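You operate a simulated robot arm through the tools that you are given. There is no shell and no other tool.

You run a simulated robot arm. Do the job below in one go: nothing can be reset, and whatever is moved stays where it is left.

Task
Tip the spare resin back into its jar and clear the mat.
Fine: dish and jar go into the open stock drawer; shut it.
Where things are to end (x, y in the base frame): weighing dish within 0.06 m of [0.25, -0.74]; resin jar within 0.06 m of [0.35, -0.64].

The check looks at the end state, three seconds after you hand in, the way a careful person would. Anything else that was tipped, shoved, dropped, spilled or broken makes it a failure.

Robot
A 6-joint arm with a three-finger gripper, fixed in place. Base frame: the origin is on the floor under the middle of its stand, x ahead of it, y to its left, z up. Readings come in m, rad, newtons and seconds.
It reaches about 1.213 m from its shoulder. Its first joint turns from -2.897 to 2.897 rad. Payload 4.89 kg.
Tool frame: the origin (TCP) lies between the finger pads and is the grasp point; the fingertips stand 0.03 m ahead of it; z points along the fingers, y is the line along which they close. The gripper opens to 0.164 m; its body begins 0.125 m behind the TCP.
Orientation is that of the tool frame in the base frame, as [roll, pitch, yaw] about the fixed x, y, z axes, in that order (R = Rz(yaw) Ry(pitch) Rx(roll)). With the fingers straight down and closing along the base's y, the tool's x points along the base's -x, its y along +y and its z along -z.

Tools
- The arm moves only by the tool play_rows. Its argument "targets" is a list of rows, each an object of numbers (a shift or turn left out is 0, a gripper value left out holds the last): "rx", "ry", "rz": the turn, a rotation vector about the tool's x, y, z in rad; "tx", "ty", "tz": the shift along the tool's x, y, z in m; "gripper": the gripper command, from -1 (shut) to 1 (fully open), values between in proportion. In form: [{"rx": .., "ry": .., "rz": .., "tx": .., "ty": .., "tz": .., "gripper": ..}, ...]. A call has 1 to 20 rows; each row is the pose to reach, as a shift and turn from the pose commanded when the call began, along the tool's axes at that moment. Rows are played at 5 a second. More than 0.05 m and 0.15 rad between two rows, or a gripper value outside its range, and nothing of the call is played. A pose out of reach is approached as far as the arm can. The call stops where the force on the tool passes 40 N (or 10 N more than at its start, if that is more) or the arm is blocked; 0.2 s more then pass. The fingers move at their own pace (about 0.108 m/s each) and stop on an object; they squeeze with about 42 N. The grip force told is the motor's: it shows also when the fingers shut on nothing. Time passes only in rows, and 0.2 s behind the last, so rows that repeat a pose let the fingers close. It gives the time, the measured TCP pose, the force on the tool (base axes), the opening and the grip force at its end, in the units of the frame above (readings bear some noise), with the torque about the TCP (base axes, N m) and any sound that the robot's microphone picked up.
- Cameras (640 x 400 px; columns grow to the right, rows downward): "scene" is fixed at [0.229, -0.6531, 1.5089]; the picture's right is [0.87, -0.50, 0.00], its down [-0.49, -0.85, -0.21] and it looks along [0.10, 0.18, -0.98] (base axes); focal length 214 px, centre (320, 200). "wrist" rides on the gripper at [0.076, -0.002, -0.152] in the tool frame; the picture's right is [0.02, 1.00, 0.00], its down [-0.88, 0.02, -0.47] and it looks along [-0.47, 0.01, 0.88] (tool axes); focal length 247 px, centre (320, 200). There is no depth. A picture from a camera that has moved, and an enlarged one, comes with that camera's place and axes in the base frame and with its lens. The place of the scene camera against the robot may be out by one fixed shift of up to 0.012 m in any direction.
- grab_frame(camera): a new picture of that camera. The clock stands still meanwhile.
- raise_lower(by): moves the trunk up (or, below 0, down) by that many m; the arm rides with it, the base frame stays. It gives what a move gives, with no picture.
- enlarge(camera, box): a new picture of the part [left, top, right, bottom] of that camera's present view, enlarged. The clock stands still meanwhile.
- close_job(): hands the job in; it is judged then, once.

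Nothing tells you positions but the pictures and the camera data. Unless the task says otherwise, let go and move clear before handing in.

The tools are called after "Emit:" as a command line: name --argument value ..., lists and objects as JSON in quotes. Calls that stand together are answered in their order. play_rows: Moves the arm, as the interface text tells. Its arguments: {"type":"object","properties":{"targets":{"type":"array"}},"required":["targets"]} The other tools are called the same way: raise_lower (by) moves the trunk up or down; grab_frame (camera) takes a picture; enlarge (camera, box) takes an enlarged picture of a part of a camera's view; close_job () hands the job in.

At the start:

```text
time_s: 0.0
tool_pos: [0.38, -0.4817, 1.2232]
tcp_rot: [-3.141, 0.0, 3.141]
wrist_force: [0.8, 0.2, 0.1]
ft_torque: [0.01, -0.01, -0.02]
grip_width: 0.164
grip_force: 0.0
trunk travel left (down, up): [-0.125, 0.265]
```

scene: 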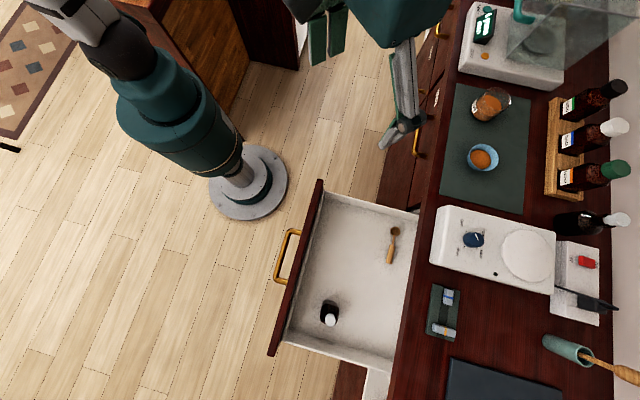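
wrist: 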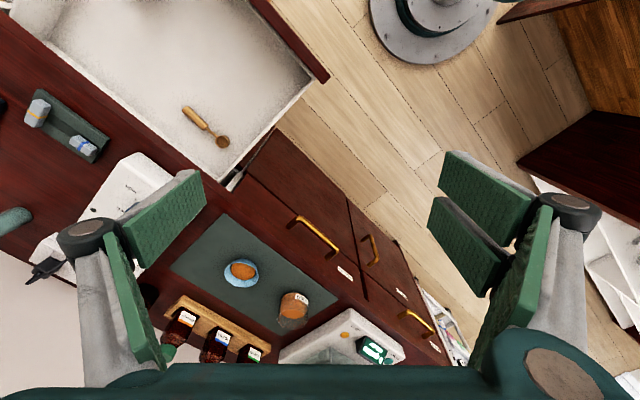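

I see a dark mat on the counter holding a blue weighing dish with orange resin and a glass jar with orange resin, and an open drawer with a spoon and a small dark bottle in it. I'll look closer at these before planning any motion.

Emit:
enlarge --camera "scene" --box '[430, 60, 560, 220]'

Emit:
enlarge --camera "scene" --box '[260, 170, 440, 370]'

Emit:
enlarge --camera "wrist" --box '[150, 190, 410, 370]'

Emit:
enlarge --camera "scene" --box '[440, 0, 640, 130]'

```text
2.50 times, centred on (495, 140) of scene
camera zoom: at [0.229, -0.6531, 1.5089], right [0.87, -0.5, 0.0], down [-0.49, -0.85, -0.21], along [0.1, 0.18, -0.98], focal length 536 px, centre (-118, 350)
```

zoom: 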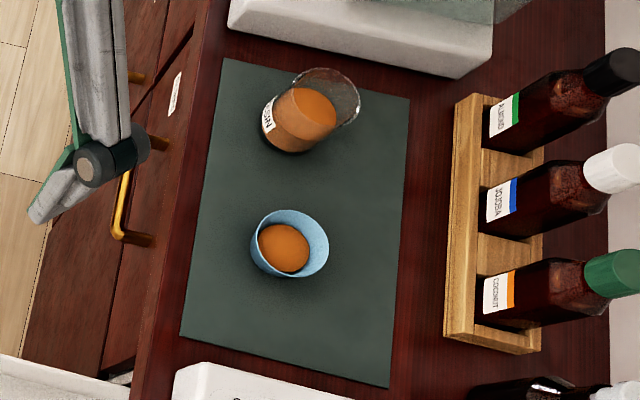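

```text
2.00 times, centred on (350, 270) of scene
camera zoom: at [0.229, -0.6531, 1.5089], right [0.87, -0.5, 0.0], down [-0.49, -0.85, -0.21], along [0.1, 0.18, -0.98], focal length 429 px, centre (260, 60)
```

zoom: 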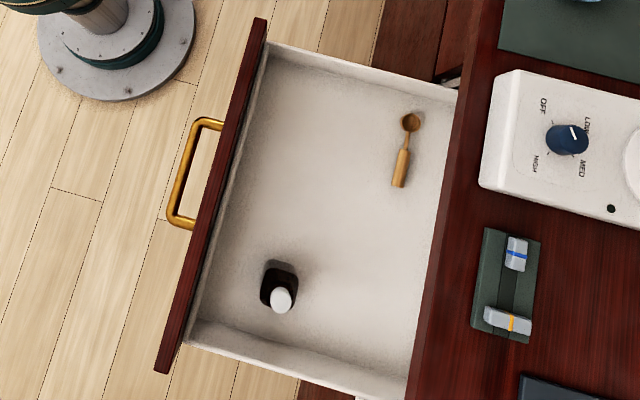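

```text
2.22 times, centred on (280, 280) of wrist
camera zoom: at [0.3034, -0.4831, 1.3767], right [-0.02, 1.0, 0.0], down [0.88, 0.02, 0.47], along [0.47, 0.01, -0.88], focal length 549 px, centre (409, 22)
```

zoom: 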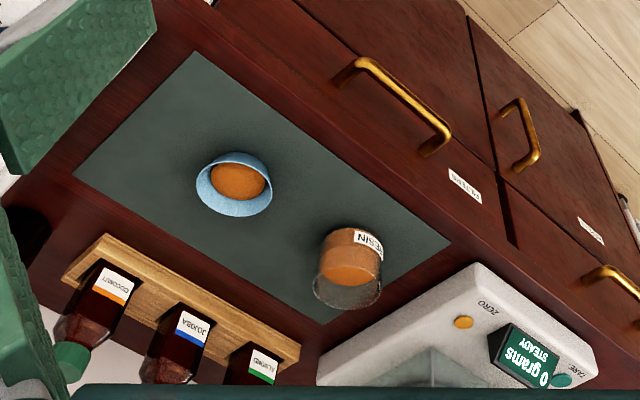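

```text
3.08 times, centred on (540, 65) of scene
camera zoom: at [0.229, -0.6531, 1.5089], right [0.87, -0.5, 0.0], down [-0.49, -0.85, -0.21], along [0.1, 0.18, -0.98], focal length 660 px, centre (-357, 615)
```

zoom: 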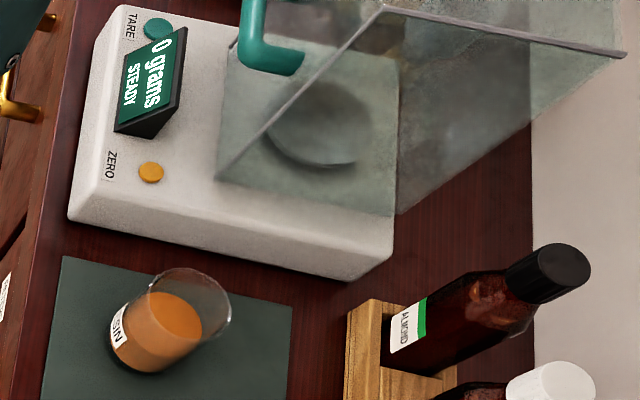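

The mat lies on a counter turned 45° to the base; the dish is near (0.78, -0.68), the jar near (0.89, -0.55), with the counter top around z 0.88. I'll move the wrist camera above the mat, turned to match the counter edge, to measure better.

Emit:
play_rows --targets '[{"tx": -0.041, "ty": -0.0045, "rz": 0.098}, {"tx": -0.082, "ty": -0.009, "rz": 0.196}, {"tx": -0.123, "ty": -0.0135, "rz": 0.294}, {"tx": -0.164, "ty": -0.018, "rz": 0.392}, {"tx": -0.205, "ty": -0.0225, "rz": 0.49}, {"tx": -0.246, "ty": -0.027, "rz": 0.588}, {"tx": -0.287, "ty": -0.0315, "rz": 0.686}, {"tx": -0.327, "ty": -0.036, "rz": 0.785}, {"tx": -0.327, "ty": -0.036, "rz": 0.785}]'

```text
time_s: 2.0
tool_pos: [0.707, -0.5204, 1.2209]
tcp_rot: [-3.141, -0.001, 2.356]
wrist_force: [0.3, 0.1, -0.9]
ft_torque: [0.04, 0.08, 0.0]
grip_width: 0.1638
grip_force: 0.1
trunk travel left (down, up): [-0.125, 0.265]
```

The arm is now above the mat and lined up with the counter edge. I'll take wrist and scene pictures to locate the dish and jar.

Emit:
grab_frame --camera "wrist"

Emit:
grab_frame --camera "scene"

```text
taken
camera wrist: at [0.6521, -0.4671, 1.3743], right [0.69, 0.72, 0.0], down [0.64, -0.61, 0.47], along [0.34, -0.33, -0.88], focal length 247 px, centre (320, 200)
```

wrist: 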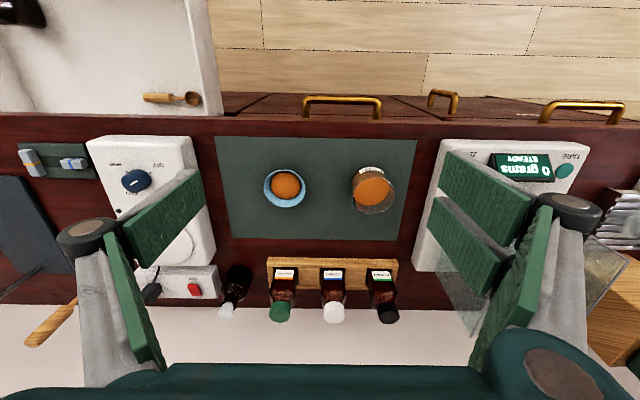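

```text
taken
```

scene: 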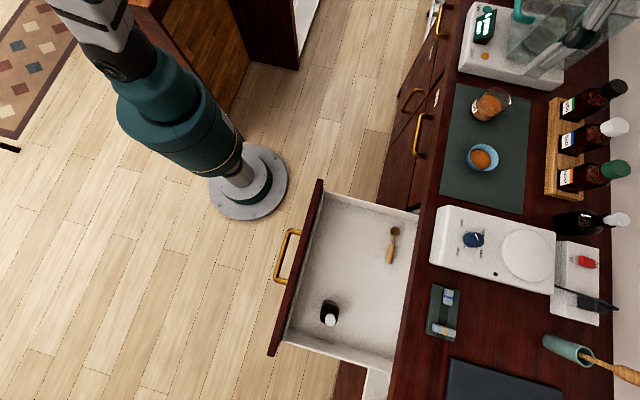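

The dish and jar both sit clear on the mat here. I'll enlarge the wrist view for accurate pixel readings.

Emit:
enlarge --camera "wrist" --box '[200, 120, 440, 270]'

Emit:
enlarge --camera "wrist" --box '[0, 0, 240, 150]'

```text
2.67 times, centred on (320, 195) of wrist
camera zoom: at [0.6521, -0.4671, 1.3743], right [0.69, 0.72, 0.0], down [0.64, -0.61, 0.47], along [0.34, -0.33, -0.88], focal length 659 px, centre (320, 213)
```

zoom: 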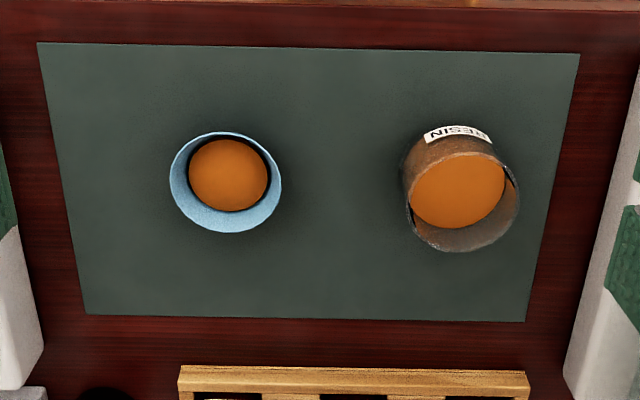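

```text
2.67 times, centred on (120, 75) of wrist
camera zoom: at [0.6521, -0.4671, 1.3743], right [0.69, 0.72, 0.0], down [0.64, -0.61, 0.47], along [0.34, -0.33, -0.88], focal length 659 px, centre (853, 533)
```

zoom: 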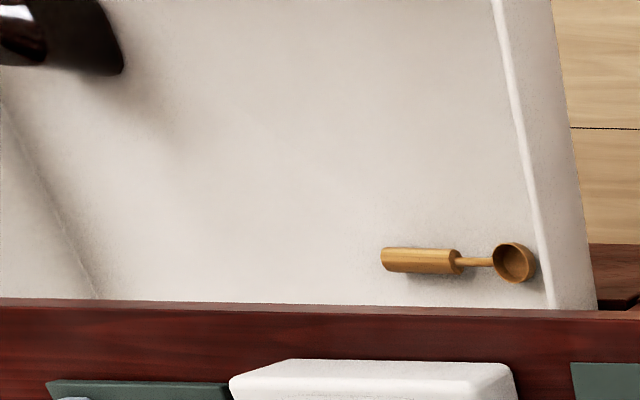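

The mat top comes out near z 0.90, with the dish at s≈0.064 n≈1.005 (about 8.5 cm wide and low) and the jar at s≈0.236 n≈1.001 (about 8 cm wide, 6.5 cm tall). I'll inspect the fingers' shape now, since it decides how I can grip and tip the dish.

Emit:
enlarge --camera "wrist" --box '[400, 130, 640, 400]'

Emit:
enlarge --camera "wrist" --box '[40, 130, 280, 400]'

Emit:
enlarge --camera "scene" --box '[440, 0, 640, 125]'

```text
1.48 times, centred on (520, 265) of wrist
camera zoom: at [0.6521, -0.4671, 1.3743], right [0.69, 0.72, 0.0], down [0.64, -0.61, 0.47], along [0.34, -0.33, -0.88], focal length 366 px, centre (24, 104)
```

zoom: 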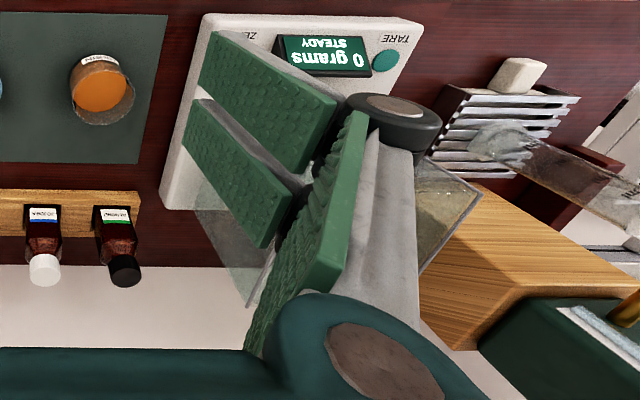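

```text
1.48 times, centred on (160, 265) of wrist
camera zoom: at [0.6521, -0.4671, 1.3743], right [0.69, 0.72, 0.0], down [0.64, -0.61, 0.47], along [0.34, -0.33, -0.88], focal length 366 px, centre (557, 104)
```

zoom: 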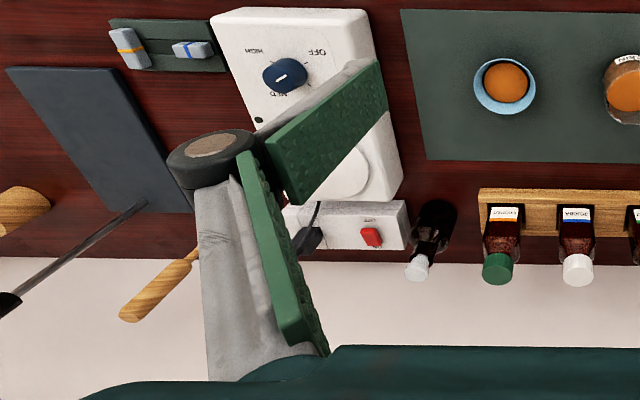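

```text
3.20 times, centred on (540, 62) of scene
camera zoom: at [0.229, -0.6531, 1.5089], right [0.87, -0.5, 0.0], down [-0.49, -0.85, -0.21], along [0.1, 0.18, -0.98], focal length 686 px, centre (-384, 640)
```

zoom: 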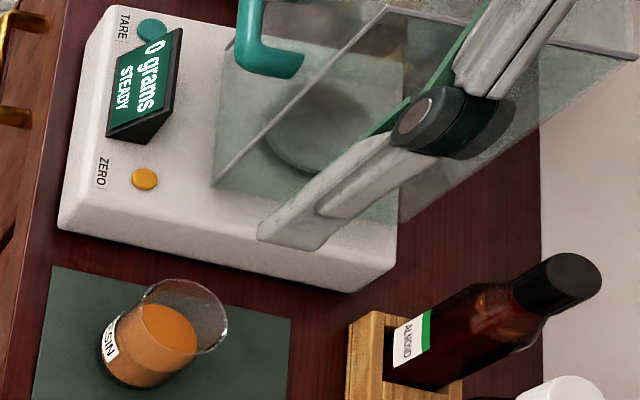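

The gripper has one finger on one side and a pair opposite, so a top-down grip on the low dish is best, tipping it afterwards toward the robot. I'll turn the tool half round, so the wrist camera ends up on top during the pour, while moving over the dish at a safe height.

Emit:
play_rows --targets '[{"tx": -0.012, "ty": -0.006, "rz": -0.143}, {"tx": -0.025, "ty": -0.012, "rz": -0.286}, {"tx": -0.037, "ty": -0.018, "rz": -0.428}, {"tx": -0.049, "ty": -0.025, "rz": -0.571}, {"tx": -0.062, "ty": -0.031, "rz": -0.714}, {"tx": -0.074, "ty": -0.037, "rz": -0.857}, {"tx": -0.087, "ty": -0.043, "rz": -1.0}, {"tx": -0.099, "ty": -0.049, "rz": -1.142}, {"tx": -0.111, "ty": -0.056, "rz": -1.285}, {"tx": -0.124, "ty": -0.062, "rz": -1.428}, {"tx": -0.136, "ty": -0.068, "rz": -1.5708}, {"tx": -0.136, "ty": -0.068, "rz": -1.5708}]'

```text
time_s: 4.6
tool_pos: [0.7542, -0.6616, 1.2235]
tcp_rot: [3.141, 0.0, -2.354]
wrist_force: [0.5, -0.7, -0.1]
ft_torque: [0.01, 0.05, 0.0]
grip_width: 0.1638
grip_force: 0.0
trunk travel left (down, up): [-0.125, 0.265]
```

The turn is tracking well and the tool is above the dish. I'll finish the half turn.

Emit:
play_rows --targets '[{"rz": -0.143}, {"rz": -0.286}, {"rz": -0.428}, {"rz": -0.571}, {"rz": -0.714}, {"rz": -0.857}, {"rz": -1.0}, {"rz": -1.142}, {"rz": -1.285}, {"rz": -1.428}, {"rz": -1.5708}, {"rz": -1.5708}]'

Emit:
grab_frame --camera "wrist"

Emit:
grab_frame --camera "scene"

```text
time_s: 7.2
tool_pos: [0.7535, -0.6626, 1.2235]
tcp_rot: [-3.14, 0.001, -0.88]
wrist_force: [0.6, -0.6, -0.1]
ft_torque: [-0.03, -0.01, -0.02]
grip_width: 0.1637
grip_force: 0.1
out of reach, approached as far as the arm can: row 11, 12
trunk travel left (down, up): [-0.125, 0.265]
```

```text
taken
camera wrist: at [0.8051, -0.7194, 1.3767], right [-0.76, -0.65, 0.0], down [-0.58, 0.67, 0.47], along [-0.31, 0.36, -0.88], focal length 247 px, centre (320, 200)
```

wrist: 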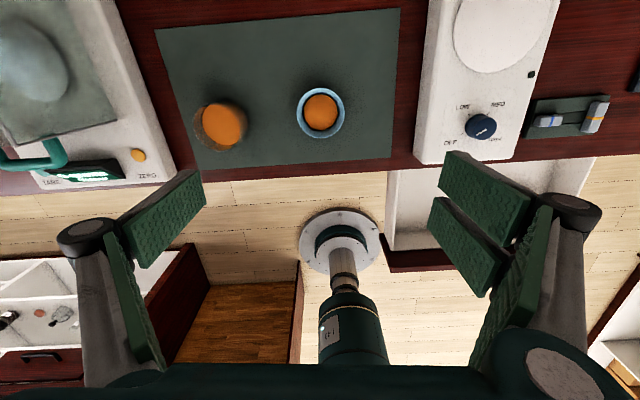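

```text
taken
```

scene: 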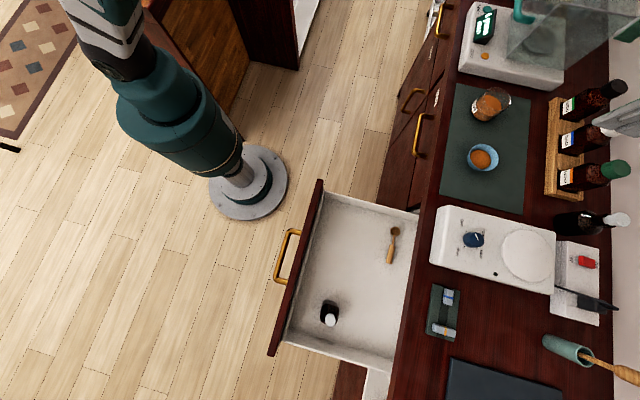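

Joint limits stop the fully flipped pose, so I'll use the unflipped one: it pours toward the robot and has plenty of joint range. I'll turn back to a yaw that keeps the fingers away from the jar and partly close the hand to see its width.

Emit:
play_rows --targets '[{"rz": 0.147, "gripper": 0.5}, {"rz": 0.294}, {"rz": 0.441}, {"rz": 0.588}, {"rz": 0.735}, {"rz": 0.882}, {"rz": 1.029}, {"rz": 1.176}, {"rz": 1.323}, {"rz": 1.47}, {"rz": 1.617}, {"rz": 1.764}, {"rz": 1.911}, {"rz": 2.058}, {"rz": 2.205}, {"rz": 2.352}, {"rz": 2.499}, {"rz": 2.646}, {"rz": 2.65}]'

Emit:
grab_frame --camera "wrist"

```text
time_s: 11.2
tool_pos: [0.7558, -0.6616, 1.2243]
tcp_rot: [-3.141, 0.0, 2.754]
wrist_force: [-0.2, -1.1, 0.4]
ft_torque: [0.0, 0.05, -0.01]
grip_width: 0.1233
grip_force: 0.0
trunk travel left (down, up): [-0.125, 0.265]
```

```text
taken
camera wrist: at [0.6843, -0.634, 1.3769], right [0.36, 0.93, 0.0], down [0.82, -0.32, 0.47], along [0.44, -0.17, -0.88], focal length 247 px, centre (320, 200)
```

wrist: 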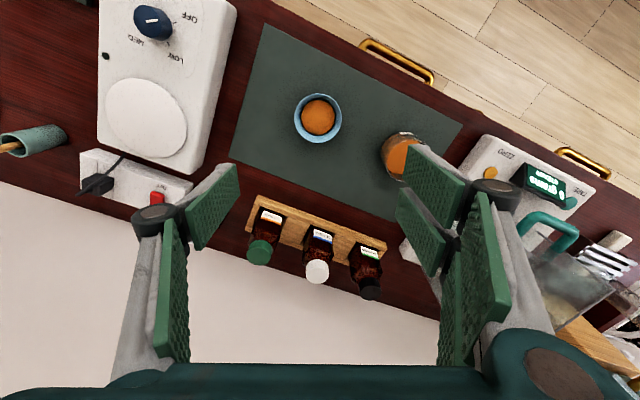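

The dish is measured again at about (0.755, -0.665), right under the tool. I'll come down to about 13 cm above the mat leaning the tool back 15°, to check reach and see the dish nearer.

Emit:
play_rows --targets '[{"tx": -0.0005, "ty": -0.0018, "tz": 0.035, "ry": 0.065}, {"tx": -0.0011, "ty": -0.0036, "tz": 0.07, "ry": 0.13}, {"tx": -0.0011, "ty": -0.0036, "tz": 0.105, "ry": 0.195}, {"tx": -0.0011, "ty": -0.0036, "tz": 0.14, "ry": 0.26}, {"tx": -0.0011, "ty": -0.0036, "tz": 0.17, "ry": 0.26}, {"tx": -0.0011, "ty": -0.0036, "tz": 0.17, "ry": 0.26}]'

Emit:
grab_frame --camera "wrist"

Emit:
grab_frame --camera "scene"

```text
time_s: 12.6
tool_pos: [0.7547, -0.6703, 1.0548]
tcp_rot: [-3.14, -0.26, 2.753]
wrist_force: [0.8, 0.3, -0.5]
ft_torque: [0.05, 0.1, 0.02]
grip_width: 0.1231
grip_force: 0.2
trunk travel left (down, up): [-0.125, 0.265]
```

```text
taken
camera wrist: at [0.7214, -0.6579, 1.2212], right [0.36, 0.93, 0.01], down [0.91, -0.35, 0.23], along [0.22, -0.08, -0.97], focal length 247 px, centre (320, 200)
```

wrist: 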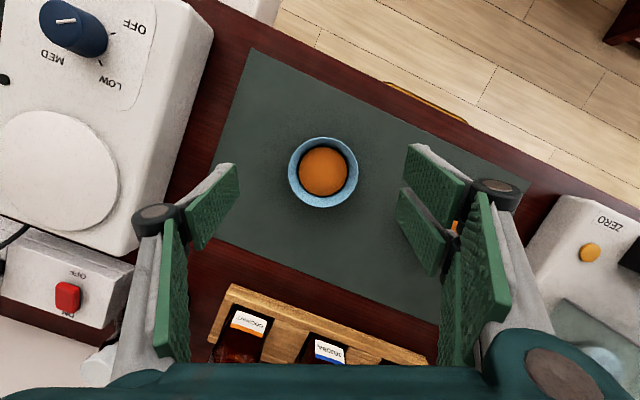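

```text
taken
```

scene: 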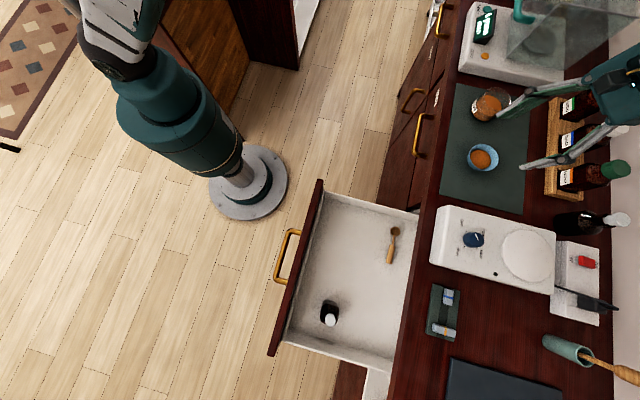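

The lean is reachable and the dish centre comes out at (0.756, -0.665) with its rim near z 0.93. I'll lower until the fingertips are just above the rim and check the alignment.

Emit:
play_rows --targets '[{"tx": -0.0065, "ty": 0.0041, "tz": 0.0242}, {"tx": -0.013, "ty": 0.0041, "tz": 0.0484}, {"tx": -0.0195, "ty": 0.0041, "tz": 0.0725}, {"tx": -0.0195, "ty": 0.0041, "tz": 0.0725}, {"tx": -0.0195, "ty": 0.0041, "tz": 0.0725}]'

Emit:
grab_frame --camera "wrist"

Emit:
enlarge --camera "scene" --box '[440, 60, 640, 220]'

```text
time_s: 13.8
tool_pos: [0.7545, -0.6623, 0.9788]
tcp_rot: [3.142, -0.259, 2.754]
wrist_force: [0.9, -0.6, -0.4]
ft_torque: [0.01, 0.05, -0.01]
grip_width: 0.1233
grip_force: 0.1
trunk travel left (down, up): [-0.125, 0.265]
```

```text
taken
camera wrist: at [0.7228, -0.6505, 1.1465], right [0.36, 0.93, 0.01], down [0.91, -0.35, 0.23], along [0.22, -0.08, -0.97], focal length 247 px, centre (320, 200)
```

wrist: 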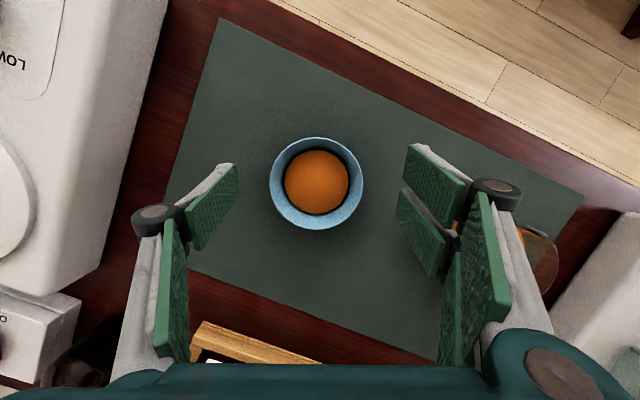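

```text
2.50 times, centred on (540, 140) of scene
camera zoom: at [0.229, -0.6531, 1.5089], right [0.87, -0.5, 0.0], down [-0.49, -0.85, -0.21], along [0.1, 0.18, -0.98], focal length 536 px, centre (-230, 350)
```

zoom: 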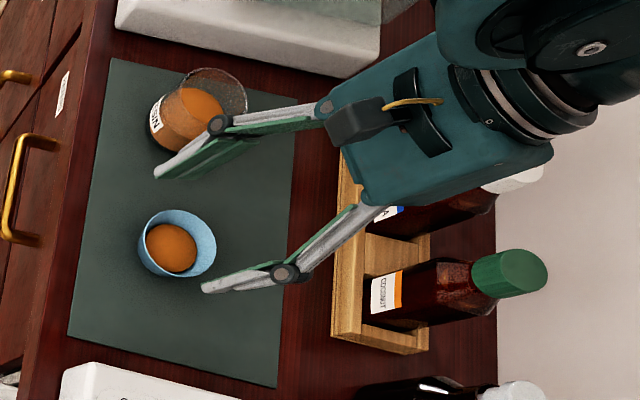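

The dish centre is confirmed at (0.7556, -0.6657) and the fingers straddle it with the jar clear. I'll correct 4 mm sideways and lower to the grip height.

Emit:
play_rows --targets '[{"tx": -0.0005, "ty": -0.0036, "tz": 0.0}, {"tx": -0.0056, "ty": -0.0036, "tz": 0.0172}, {"tx": -0.011, "ty": -0.0036, "tz": 0.0344}, {"tx": -0.011, "ty": -0.0036, "tz": 0.0344}, {"tx": -0.011, "ty": -0.0036, "tz": 0.0344}]'

Emit:
grab_frame --camera "wrist"

Emit:
enlarge --camera "scene" --box '[440, 60, 640, 220]'

```text
time_s: 15.0
tool_pos: [0.7547, -0.6657, 0.9407]
tcp_rot: [3.14, -0.26, 2.754]
wrist_force: [0.3, 0.0, 0.6]
ft_torque: [0.02, 0.03, 0.02]
grip_width: 0.1232
grip_force: 0.2
trunk travel left (down, up): [-0.125, 0.265]
```

```text
taken
camera wrist: at [0.7219, -0.6537, 1.109], right [0.36, 0.93, 0.01], down [0.91, -0.35, 0.23], along [0.22, -0.08, -0.97], focal length 247 px, centre (320, 200)
```

wrist: 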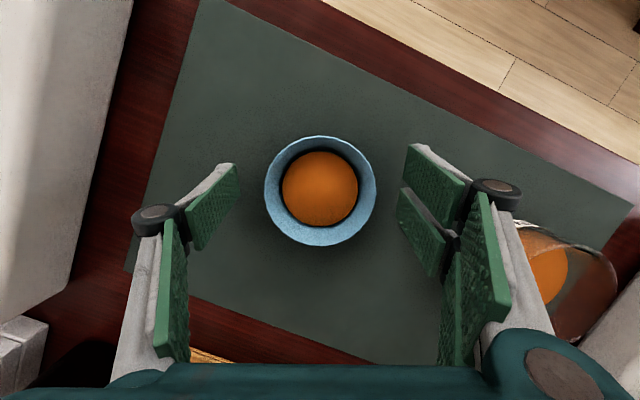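

```text
2.50 times, centred on (540, 140) of scene
camera zoom: at [0.229, -0.6531, 1.5089], right [0.87, -0.5, 0.0], down [-0.49, -0.85, -0.21], along [0.1, 0.18, -0.98], focal length 536 px, centre (-230, 350)
```

zoom: 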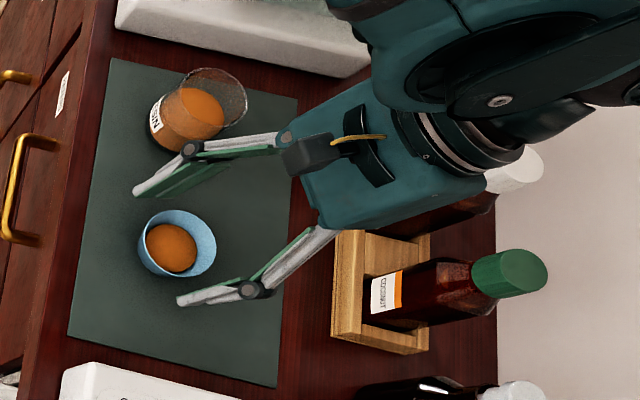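

The dish is centred between the fingers (within about 1 mm), and the tips are just reaching rim level. I'll lower another 7 mm so the pads overlap the dish wall, then check before closing.

Emit:
play_rows --targets '[{"tx": -0.0009, "ty": -0.0008, "tz": 0.0033}, {"tx": -0.0017, "ty": -0.0008, "tz": 0.0065}, {"tx": -0.0017, "ty": -0.0008, "tz": 0.0065}]'

Emit:
play_rows --targets '[{"gripper": 0.2}, {"gripper": 0.2}]'

Emit:
grab_frame --camera "wrist"

Emit:
enlarge --camera "scene" --box '[450, 110, 550, 190]'

```text
time_s: 15.8
tool_pos: [0.7564, -0.6665, 0.9348]
tcp_rot: [-3.141, -0.26, 2.753]
wrist_force: [0.7, 1.2, 0.6]
ft_torque: [0.0, -0.02, 0.04]
grip_width: 0.1229
grip_force: 0.0
trunk travel left (down, up): [-0.125, 0.265]
```

```text
time_s: 16.4
tool_pos: [0.7562, -0.666, 0.9354]
tcp_rot: [-3.142, -0.26, 2.754]
wrist_force: [0.2, 0.0, 2.2]
ft_torque: [0.09, -0.08, -0.02]
grip_width: 0.0989
grip_force: 0.3
trunk travel left (down, up): [-0.125, 0.265]
```

```text
taken
camera wrist: at [0.7237, -0.6544, 1.1031], right [0.36, 0.93, 0.01], down [0.91, -0.35, 0.23], along [0.22, -0.08, -0.97], focal length 247 px, centre (320, 200)
```

wrist: 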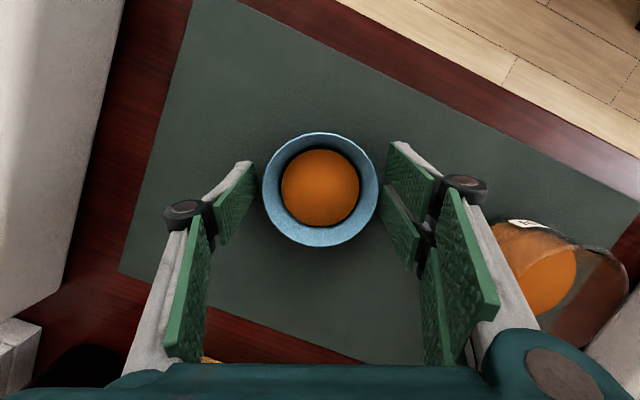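

```text
5.00 times, centred on (500, 150) of scene
camera zoom: at [0.229, -0.6531, 1.5089], right [0.87, -0.5, 0.0], down [-0.49, -0.85, -0.21], along [0.1, 0.18, -0.98], focal length 1072 px, centre (-580, 450)
```

zoom: 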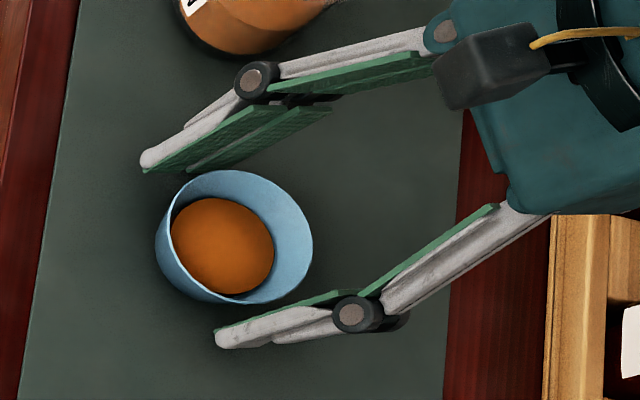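

The fingertips now lie beside the dish wall, just above the mat. I'll raise 3 mm, centre the pads on the dish, and close.

Emit:
play_rows --targets '[{"tx": -0.002, "tz": -0.0029, "gripper": 0.2}, {"tx": -0.004, "tz": -0.0042, "gripper": 0.2}, {"tx": -0.004, "tz": -0.0042, "gripper": 0.1}, {"tx": -0.004, "tz": -0.0042, "gripper": 0.0}, {"tx": -0.004, "tz": -0.0042, "gripper": -0.1}, {"tx": -0.004, "tz": -0.0042, "gripper": -1}, {"tx": -0.004, "tz": -0.0042, "gripper": -1}, {"tx": -0.004, "tz": -0.0042, "gripper": -1}]'

Emit:
grab_frame --camera "wrist"

Emit:
enlarge --camera "scene" --box '[450, 110, 550, 190]'

```text
time_s: 18.2
tool_pos: [0.7609, -0.6675, 0.9392]
tcp_rot: [-3.141, -0.26, 2.755]
wrist_force: [1.5, -0.9, 3.0]
ft_torque: [0.03, -0.03, -0.07]
grip_width: 0.0767
grip_force: 42.3
trunk travel left (down, up): [-0.125, 0.265]
```

```text
taken
camera wrist: at [0.7285, -0.656, 1.1069], right [0.36, 0.93, 0.01], down [0.91, -0.35, 0.23], along [0.22, -0.08, -0.97], focal length 247 px, centre (320, 200)
```

wrist: 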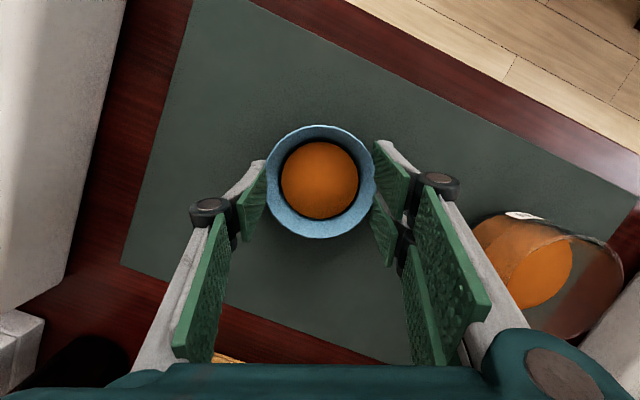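

```text
5.00 times, centred on (500, 150) of scene
camera zoom: at [0.229, -0.6531, 1.5089], right [0.87, -0.5, 0.0], down [-0.49, -0.85, -0.21], along [0.1, 0.18, -0.98], focal length 1072 px, centre (-580, 450)
```

zoom: 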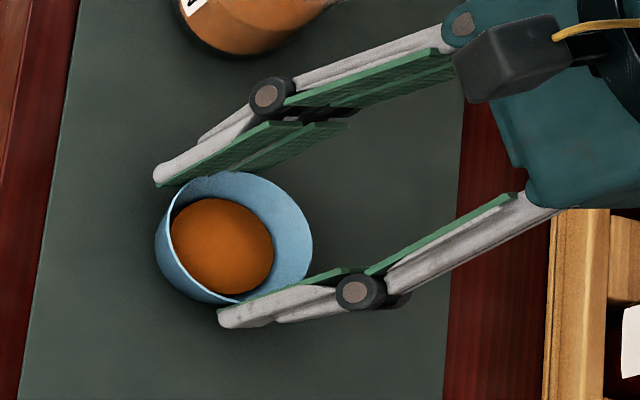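

The dish is gripped (width 0.077 m, 42 N). I'll lift it slowly a few centimetres and check that it holds level.

Emit:
play_rows --targets '[{"tx": 0.0026, "tz": -0.0097}, {"tx": 0.0051, "tz": -0.0193}, {"tx": 0.0077, "tz": -0.029}, {"tx": 0.0103, "tz": -0.0387}, {"tx": 0.0129, "tz": -0.0483}, {"tx": 0.0154, "tz": -0.058}, {"tx": 0.0154, "tz": -0.058}]'

Emit:
grab_frame --camera "wrist"

Emit:
enlarge --camera "scene" --box '[440, 70, 560, 190]'

```text
time_s: 19.8
tool_pos: [0.7603, -0.6676, 0.9986]
tcp_rot: [-3.141, -0.261, 2.754]
wrist_force: [-0.5, 0.2, -0.3]
ft_torque: [0.03, 0.01, -0.03]
grip_width: 0.0764
grip_force: 42.4
trunk travel left (down, up): [-0.125, 0.265]
```

```text
taken
camera wrist: at [0.7284, -0.6555, 1.1663], right [0.36, 0.93, 0.01], down [0.91, -0.35, 0.23], along [0.22, -0.08, -0.97], focal length 247 px, centre (320, 200)
```

wrist: 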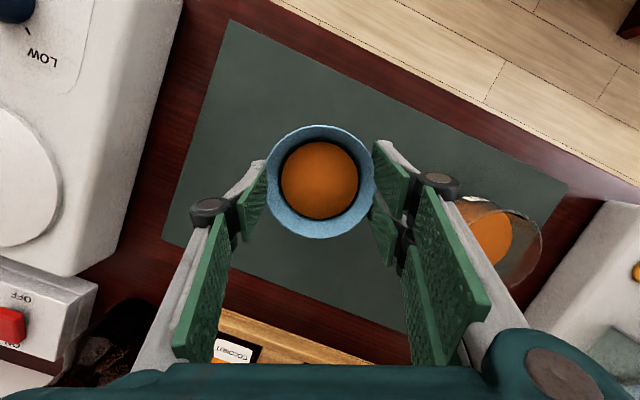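

```text
3.33 times, centred on (500, 130) of scene
camera zoom: at [0.229, -0.6531, 1.5089], right [0.87, -0.5, 0.0], down [-0.49, -0.85, -0.21], along [0.1, 0.18, -0.98], focal length 715 px, centre (-280, 433)
```

zoom: 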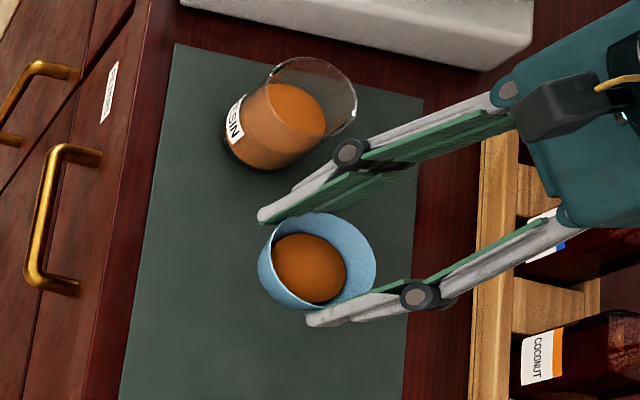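

The dish is lifted, level and firmly held. I'll raise it and carry it over beside the jar, turning the tool and bringing it upright, which tips the dish by only 15°, well short of pouring.

Emit:
play_rows --targets '[{"tx": 0.0086, "tz": -0.0322}, {"tx": 0.0171, "tz": -0.0644}, {"tx": 0.0257, "tz": -0.0966}, {"tx": 0.0154, "ty": 0.0149, "tz": -0.0994, "rx": -0.0027, "ry": -0.026, "rz": 0.0204}, {"tx": 0.005, "ty": 0.0298, "tz": -0.1021, "rx": -0.0053, "ry": -0.052, "rz": 0.0408}, {"tx": -0.0053, "ty": 0.0447, "tz": -0.1049, "rx": -0.008, "ry": -0.078, "rz": 0.0612}, {"tx": -0.0157, "ty": 0.0596, "tz": -0.1076, "rx": -0.0106, "ry": -0.104, "rz": 0.0816}, {"tx": -0.026, "ty": 0.0746, "tz": -0.1104, "rx": -0.0133, "ry": -0.13, "rz": 0.102}, {"tx": -0.0363, "ty": 0.0895, "tz": -0.1131, "rx": -0.0159, "ry": -0.156, "rz": 0.1224}, {"tx": -0.0467, "ty": 0.1044, "tz": -0.1159, "rx": -0.0186, "ry": -0.182, "rz": 0.1428}, {"tx": -0.057, "ty": 0.1193, "tz": -0.1186, "rx": -0.0212, "ry": -0.208, "rz": 0.1632}, {"tx": -0.0674, "ty": 0.1342, "tz": -0.1214, "rx": -0.0239, "ry": -0.234, "rz": 0.1836}, {"tx": -0.0777, "ty": 0.1491, "tz": -0.1241, "rx": -0.0265, "ry": -0.26, "rz": 0.204}, {"tx": -0.0777, "ty": 0.1491, "tz": -0.1241, "rx": -0.0265, "ry": -0.26, "rz": 0.204}, {"tx": -0.0777, "ty": 0.1491, "tz": -0.1241, "rx": -0.0265, "ry": -0.26, "rz": 0.204}]'

Emit:
grab_frame --camera "wrist"

Emit:
enlarge --camera "scene" --box '[440, 0, 640, 150]'

```text
time_s: 23.0
tool_pos: [0.9168, -0.5725, 1.0973]
tcp_rot: [-3.141, 0.002, 2.548]
wrist_force: [-0.3, -0.6, 0.4]
ft_torque: [-0.01, 0.0, 0.0]
grip_width: 0.074
grip_force: 41.8
trunk travel left (down, up): [-0.125, 0.265]
```

```text
taken
camera wrist: at [0.8536, -0.5303, 1.2509], right [0.54, 0.84, 0.0], down [0.74, -0.48, 0.47], along [0.4, -0.26, -0.88], focal length 247 px, centre (320, 200)
```

wrist: 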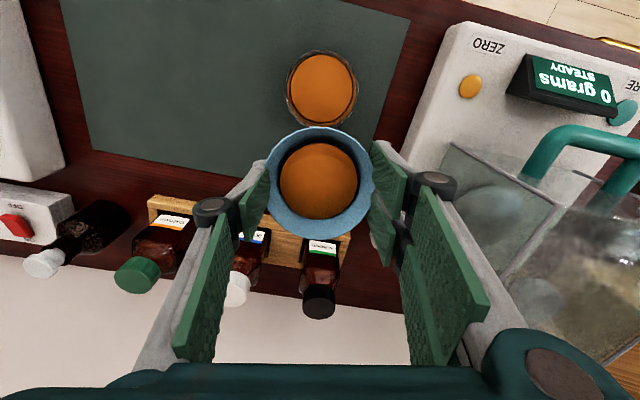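

```text
2.67 times, centred on (540, 75) of scene
camera zoom: at [0.229, -0.6531, 1.5089], right [0.87, -0.5, 0.0], down [-0.49, -0.85, -0.21], along [0.1, 0.18, -0.98], focal length 572 px, centre (-267, 533)
```

zoom: 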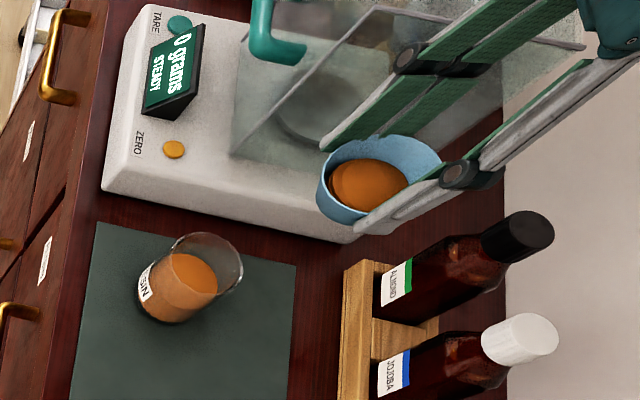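

The dish is held beyond the jar and the jar is seen from almost straight above. I'll enlarge to fix the jar's mouth precisely before pouring.

Emit:
enlarge --camera "wrist" --box '[250, 30, 410, 130]'

Emit:
enlarge --camera "wrist" --box '[230, 110, 410, 250]'

Emit:
enlarge --camera "scene" --box '[465, 60, 545, 130]'

```text
4.00 times, centred on (330, 80) of wrist
camera zoom: at [0.8536, -0.5303, 1.2509], right [0.54, 0.84, 0.0], down [0.74, -0.48, 0.47], along [0.4, -0.26, -0.88], focal length 988 px, centre (280, 680)
```

zoom: 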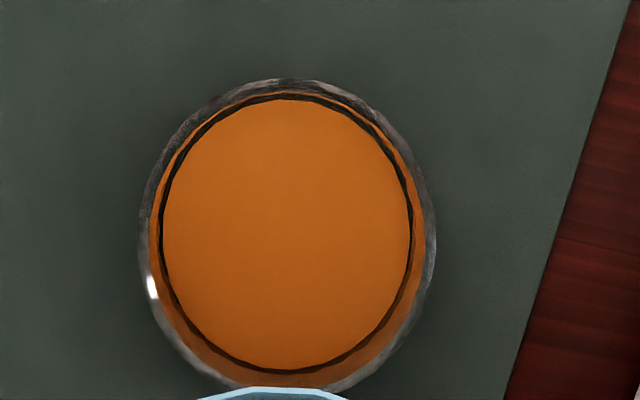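

```text
2.86 times, centred on (320, 180) of wrist
camera zoom: at [0.8536, -0.5303, 1.2509], right [0.54, 0.84, 0.0], down [0.74, -0.48, 0.47], along [0.4, -0.26, -0.88], focal length 706 px, centre (320, 257)
```

zoom: 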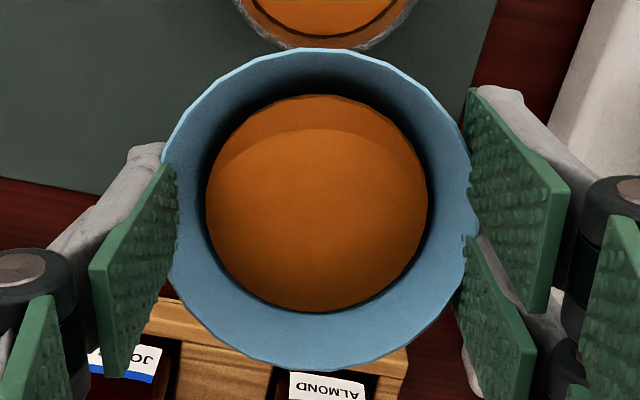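

```text
5.71 times, centred on (505, 95) of scene
camera zoom: at [0.229, -0.6531, 1.5089], right [0.87, -0.5, 0.0], down [-0.49, -0.85, -0.21], along [0.1, 0.18, -0.98], focal length 1226 px, centre (-737, 800)
```

zoom: 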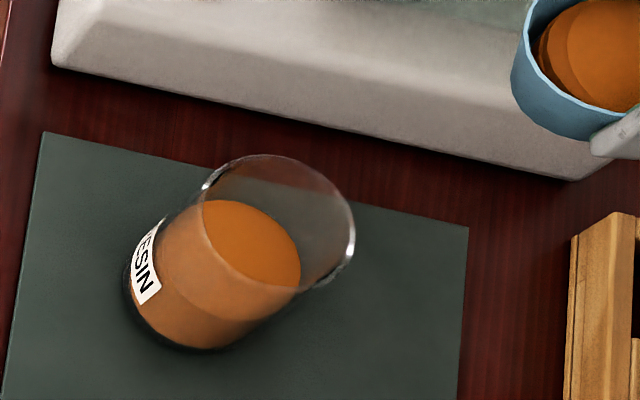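

The jar mouth is centred at about (0.871, -0.5395) with its rim near z 0.963, and the dish is aligned sideways within 1 mm. I'll lower the dish so its pouring lip sits about 4.5 cm above the jar mouth.

Emit:
play_rows --targets '[{"tx": 0.002, "ty": 0.0005, "tz": 0.0165}, {"tx": 0.004, "ty": 0.001, "tz": 0.033}, {"tx": 0.006, "ty": 0.001, "tz": 0.0495}, {"tx": 0.008, "ty": 0.001, "tz": 0.066}, {"tx": 0.008, "ty": 0.001, "tz": 0.066}, {"tx": 0.008, "ty": 0.001, "tz": 0.066}]'

Emit:
grab_frame --camera "wrist"

Emit:
enlarge --camera "scene" --box '[450, 30, 610, 140]'

```text
time_s: 24.4
tool_pos: [0.9091, -0.565, 1.033]
tcp_rot: [3.141, 0.0, 2.547]
wrist_force: [-0.1, 0.0, -0.3]
ft_torque: [0.01, 0.02, -0.05]
grip_width: 0.0737
grip_force: 42.1
trunk travel left (down, up): [-0.125, 0.265]
```

```text
taken
camera wrist: at [0.8457, -0.5233, 1.1857], right [0.54, 0.84, 0.0], down [0.74, -0.48, 0.47], along [0.4, -0.26, -0.88], focal length 247 px, centre (320, 200)
```

wrist: 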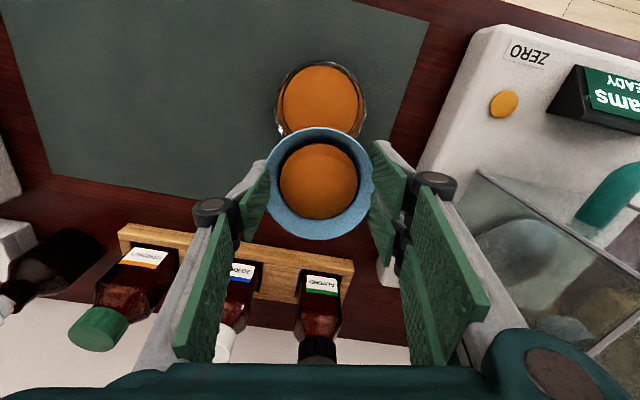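

```text
3.64 times, centred on (530, 85) of scene
camera zoom: at [0.229, -0.6531, 1.5089], right [0.87, -0.5, 0.0], down [-0.49, -0.85, -0.21], along [0.1, 0.18, -0.98], focal length 780 px, centre (-444, 618)
```

zoom: 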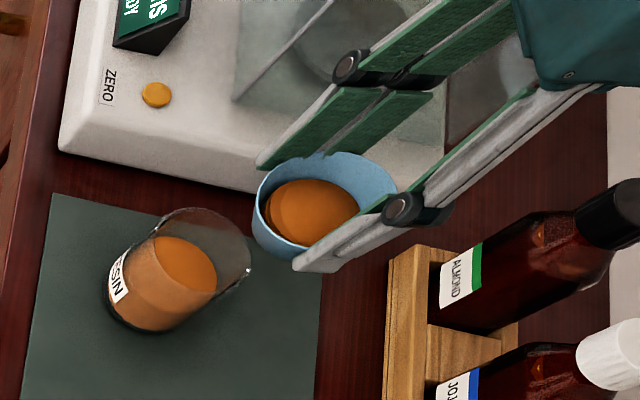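

The lip is over the jar's centre line, about 4.5 cm above the mouth. I'll begin tipping slowly, keeping the lip fixed over the jar, to about 44°, then look.

Emit:
play_rows --targets '[{"tx": 0.0, "tz": -0.0021, "ry": -0.05}, {"tx": 0.0008, "tz": -0.0041, "ry": -0.1}, {"tx": 0.0021, "tz": -0.006, "ry": -0.15}, {"tx": 0.0036, "tz": -0.0079, "ry": -0.2}, {"tx": 0.0053, "tz": -0.0097, "ry": -0.25}, {"tx": 0.007, "tz": -0.0114, "ry": -0.3}, {"tx": 0.0088, "tz": -0.013, "ry": -0.35}, {"tx": 0.0107, "tz": -0.0145, "ry": -0.4}, {"tx": 0.0127, "tz": -0.0159, "ry": -0.45}, {"tx": 0.0147, "tz": -0.0173, "ry": -0.5}]'

Emit:
grab_frame --camera "wrist"

Emit:
enlarge --camera "scene" --box '[450, 30, 610, 140]'

```text
time_s: 26.6
tool_pos: [0.8972, -0.5574, 1.0502]
tcp_rot: [3.141, 0.502, 2.549]
wrist_force: [1.0, -0.4, -1.7]
ft_torque: [0.0, -0.01, 0.02]
grip_width: 0.0735
grip_force: 41.9
trunk travel left (down, up): [-0.125, 0.265]
```

```text
taken
camera wrist: at [0.7812, -0.4798, 1.1474], right [0.54, 0.84, -0.01], down [0.46, -0.29, 0.84], along [0.7, -0.46, -0.55], focal length 247 px, centre (320, 200)
```

wrist: 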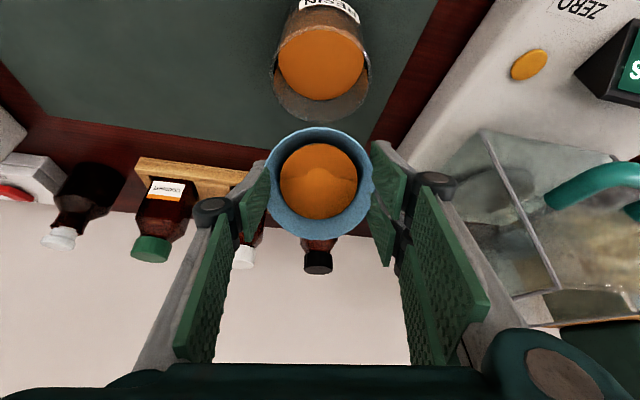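

```text
3.64 times, centred on (530, 85) of scene
camera zoom: at [0.229, -0.6531, 1.5089], right [0.87, -0.5, 0.0], down [-0.49, -0.85, -0.21], along [0.1, 0.18, -0.98], focal length 780 px, centre (-444, 618)
```

zoom: 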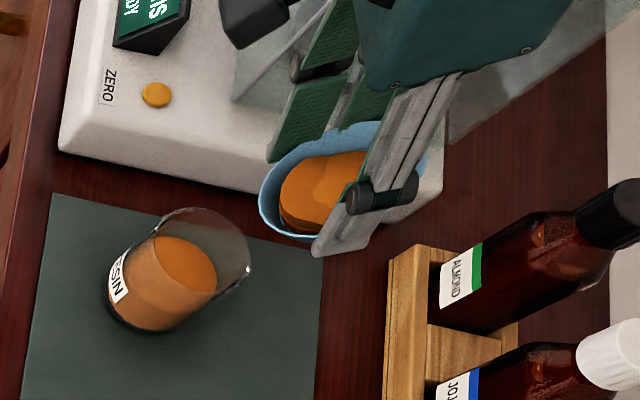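

No resin has left yet; its surface is nearing the lip, which is still over the jar. I'll continue tipping slowly about the lip.

Emit:
play_rows --targets '[{"tx": 0.0006, "tz": -0.001, "ry": -0.025}, {"tx": 0.0012, "tz": -0.0021, "ry": -0.05}, {"tx": 0.0019, "tz": -0.0031, "ry": -0.075}, {"tx": 0.0026, "tz": -0.0041, "ry": -0.1}, {"tx": 0.0033, "tz": -0.0051, "ry": -0.125}, {"tx": 0.0041, "tz": -0.006, "ry": -0.15}, {"tx": 0.0048, "tz": -0.007, "ry": -0.175}, {"tx": 0.0056, "tz": -0.0079, "ry": -0.2}, {"tx": 0.0064, "tz": -0.0088, "ry": -0.225}, {"tx": 0.0073, "tz": -0.0097, "ry": -0.25}]'

Emit:
grab_frame --camera "wrist"

Emit:
enlarge --camera "scene" --box '[450, 30, 610, 140]'

```text
time_s: 28.8
tool_pos: [0.8887, -0.551, 1.0545]
tcp_rot: [-3.141, 0.75, 2.549]
wrist_force: [-0.4, 0.2, -0.2]
ft_torque: [0.01, 0.05, -0.01]
grip_width: 0.0738
grip_force: 42.2
trunk travel left (down, up): [-0.125, 0.265]
```

```text
taken
camera wrist: at [0.7553, -0.4632, 1.1149], right [0.55, 0.84, -0.01], down [0.28, -0.16, 0.95], along [0.79, -0.52, -0.32], focal length 247 px, centre (320, 200)
```

wrist: 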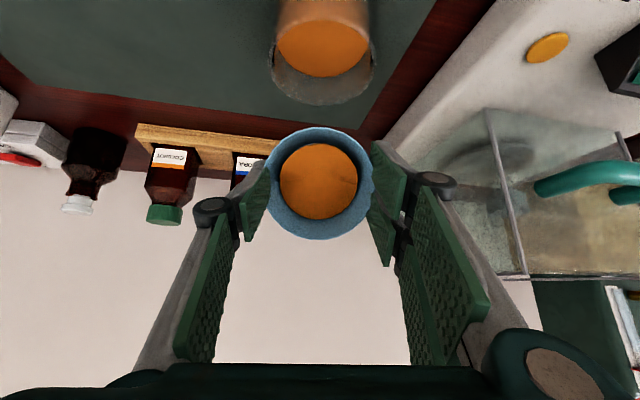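

```text
3.64 times, centred on (530, 85) of scene
camera zoom: at [0.229, -0.6531, 1.5089], right [0.87, -0.5, 0.0], down [-0.49, -0.85, -0.21], along [0.1, 0.18, -0.98], focal length 780 px, centre (-444, 618)
```

zoom: 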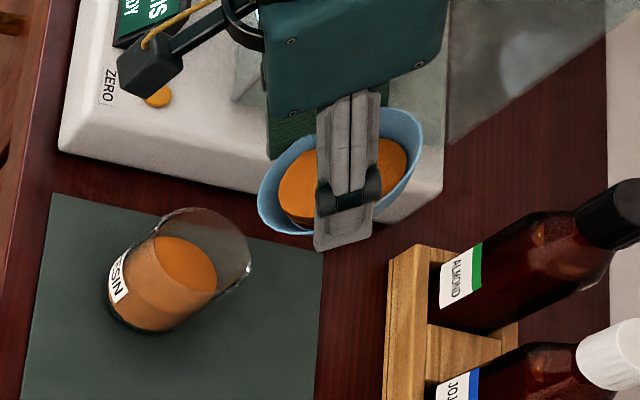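

The dish is tipped about 58° and still holds its resin; the lip remains above the jar mouth. I'll keep tipping slowly.

Emit:
play_rows --targets '[{"tx": 0.0006, "tz": -0.001, "ry": -0.025}, {"tx": 0.0012, "tz": -0.0021, "ry": -0.05}, {"tx": 0.0019, "tz": -0.0031, "ry": -0.075}, {"tx": 0.0026, "tz": -0.0041, "ry": -0.1}, {"tx": 0.0033, "tz": -0.0051, "ry": -0.125}, {"tx": 0.0041, "tz": -0.006, "ry": -0.15}, {"tx": 0.0048, "tz": -0.007, "ry": -0.175}, {"tx": 0.0056, "tz": -0.0079, "ry": -0.2}, {"tx": 0.0056, "tz": -0.0079, "ry": -0.2}, {"tx": 0.0056, "tz": -0.0079, "ry": -0.2}]'

Emit:
grab_frame --camera "wrist"

Emit:
enlarge --camera "scene" --box '[450, 30, 610, 140]'

```text
time_s: 31.0
tool_pos: [0.8813, -0.546, 1.0575]
tcp_rot: [-3.141, 0.95, 2.547]
wrist_force: [-0.2, -0.5, 0.7]
ft_torque: [0.0, 0.0, 0.0]
grip_width: 0.0738
grip_force: 42.4
trunk travel left (down, up): [-0.125, 0.265]
```

```text
taken
camera wrist: at [0.7407, -0.4522, 1.0838], right [0.55, 0.84, -0.02], down [0.12, -0.05, 0.99], along [0.83, -0.55, -0.13], focal length 247 px, centre (320, 200)
```

wrist: 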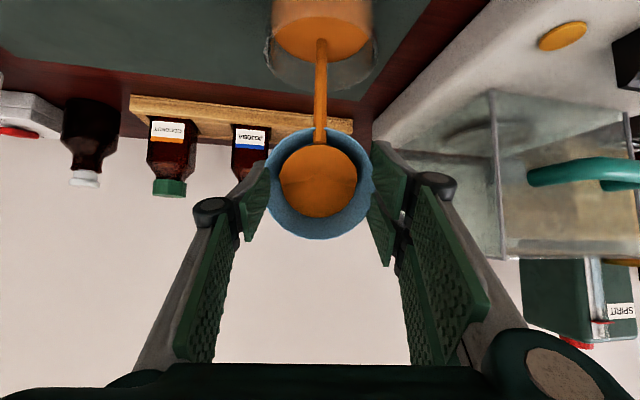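

```text
3.64 times, centred on (530, 85) of scene
camera zoom: at [0.229, -0.6531, 1.5089], right [0.87, -0.5, 0.0], down [-0.49, -0.85, -0.21], along [0.1, 0.18, -0.98], focal length 780 px, centre (-444, 618)
```

zoom: 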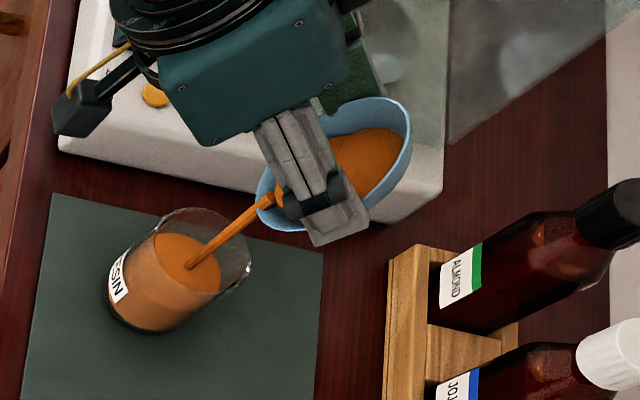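

A thin stream is running cleanly into the middle of the jar. I'll hold here a moment to let it flow, then continue tipping gently.

Emit:
play_rows --targets '[{"tx": 0.0}, {"tx": 0.0}, {"tx": 0.0}, {"tx": 0.0}, {"tx": 0.0}, {"tx": 0.0}, {"tx": 0.0003, "tz": -0.0005, "ry": -0.0125}, {"tx": 0.0006, "tz": -0.001, "ry": -0.025}, {"tx": 0.0009, "tz": -0.0016, "ry": -0.0375}, {"tx": 0.0012, "tz": -0.0021, "ry": -0.05}, {"tx": 0.0016, "tz": -0.0026, "ry": -0.0625}, {"tx": 0.0019, "tz": -0.0031, "ry": -0.075}, {"tx": 0.0022, "tz": -0.0036, "ry": -0.0875}, {"tx": 0.0026, "tz": -0.0041, "ry": -0.1}, {"tx": 0.0026, "tz": -0.0041, "ry": -0.1}, {"tx": 0.0026, "tz": -0.0041, "ry": -0.1}]'

Emit:
grab_frame --camera "wrist"

Emit:
enlarge --camera "scene" --box '[450, 30, 610, 140]'

```text
time_s: 34.4
tool_pos: [0.8766, -0.543, 1.0566]
tcp_rot: [-3.141, 1.05, 2.547]
wrist_force: [0.4, -0.1, 0.2]
ft_torque: [0.03, -0.01, 0.0]
grip_width: 0.0733
grip_force: 42.3
trunk travel left (down, up): [-0.125, 0.265]
```

```text
taken
camera wrist: at [0.7354, -0.4493, 1.0674], right [0.55, 0.83, -0.02], down [0.03, 0.0, 1.0], along [0.83, -0.55, -0.03], focal length 247 px, centre (320, 200)
```

wrist: 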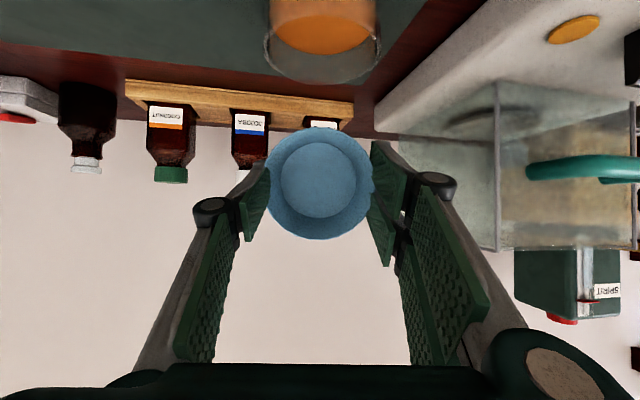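

```text
3.64 times, centred on (530, 85) of scene
camera zoom: at [0.229, -0.6531, 1.5089], right [0.87, -0.5, 0.0], down [-0.49, -0.85, -0.21], along [0.1, 0.18, -0.98], focal length 780 px, centre (-444, 618)
```

zoom: 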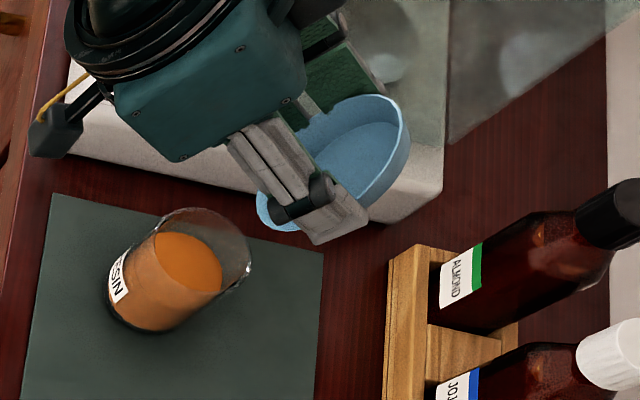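

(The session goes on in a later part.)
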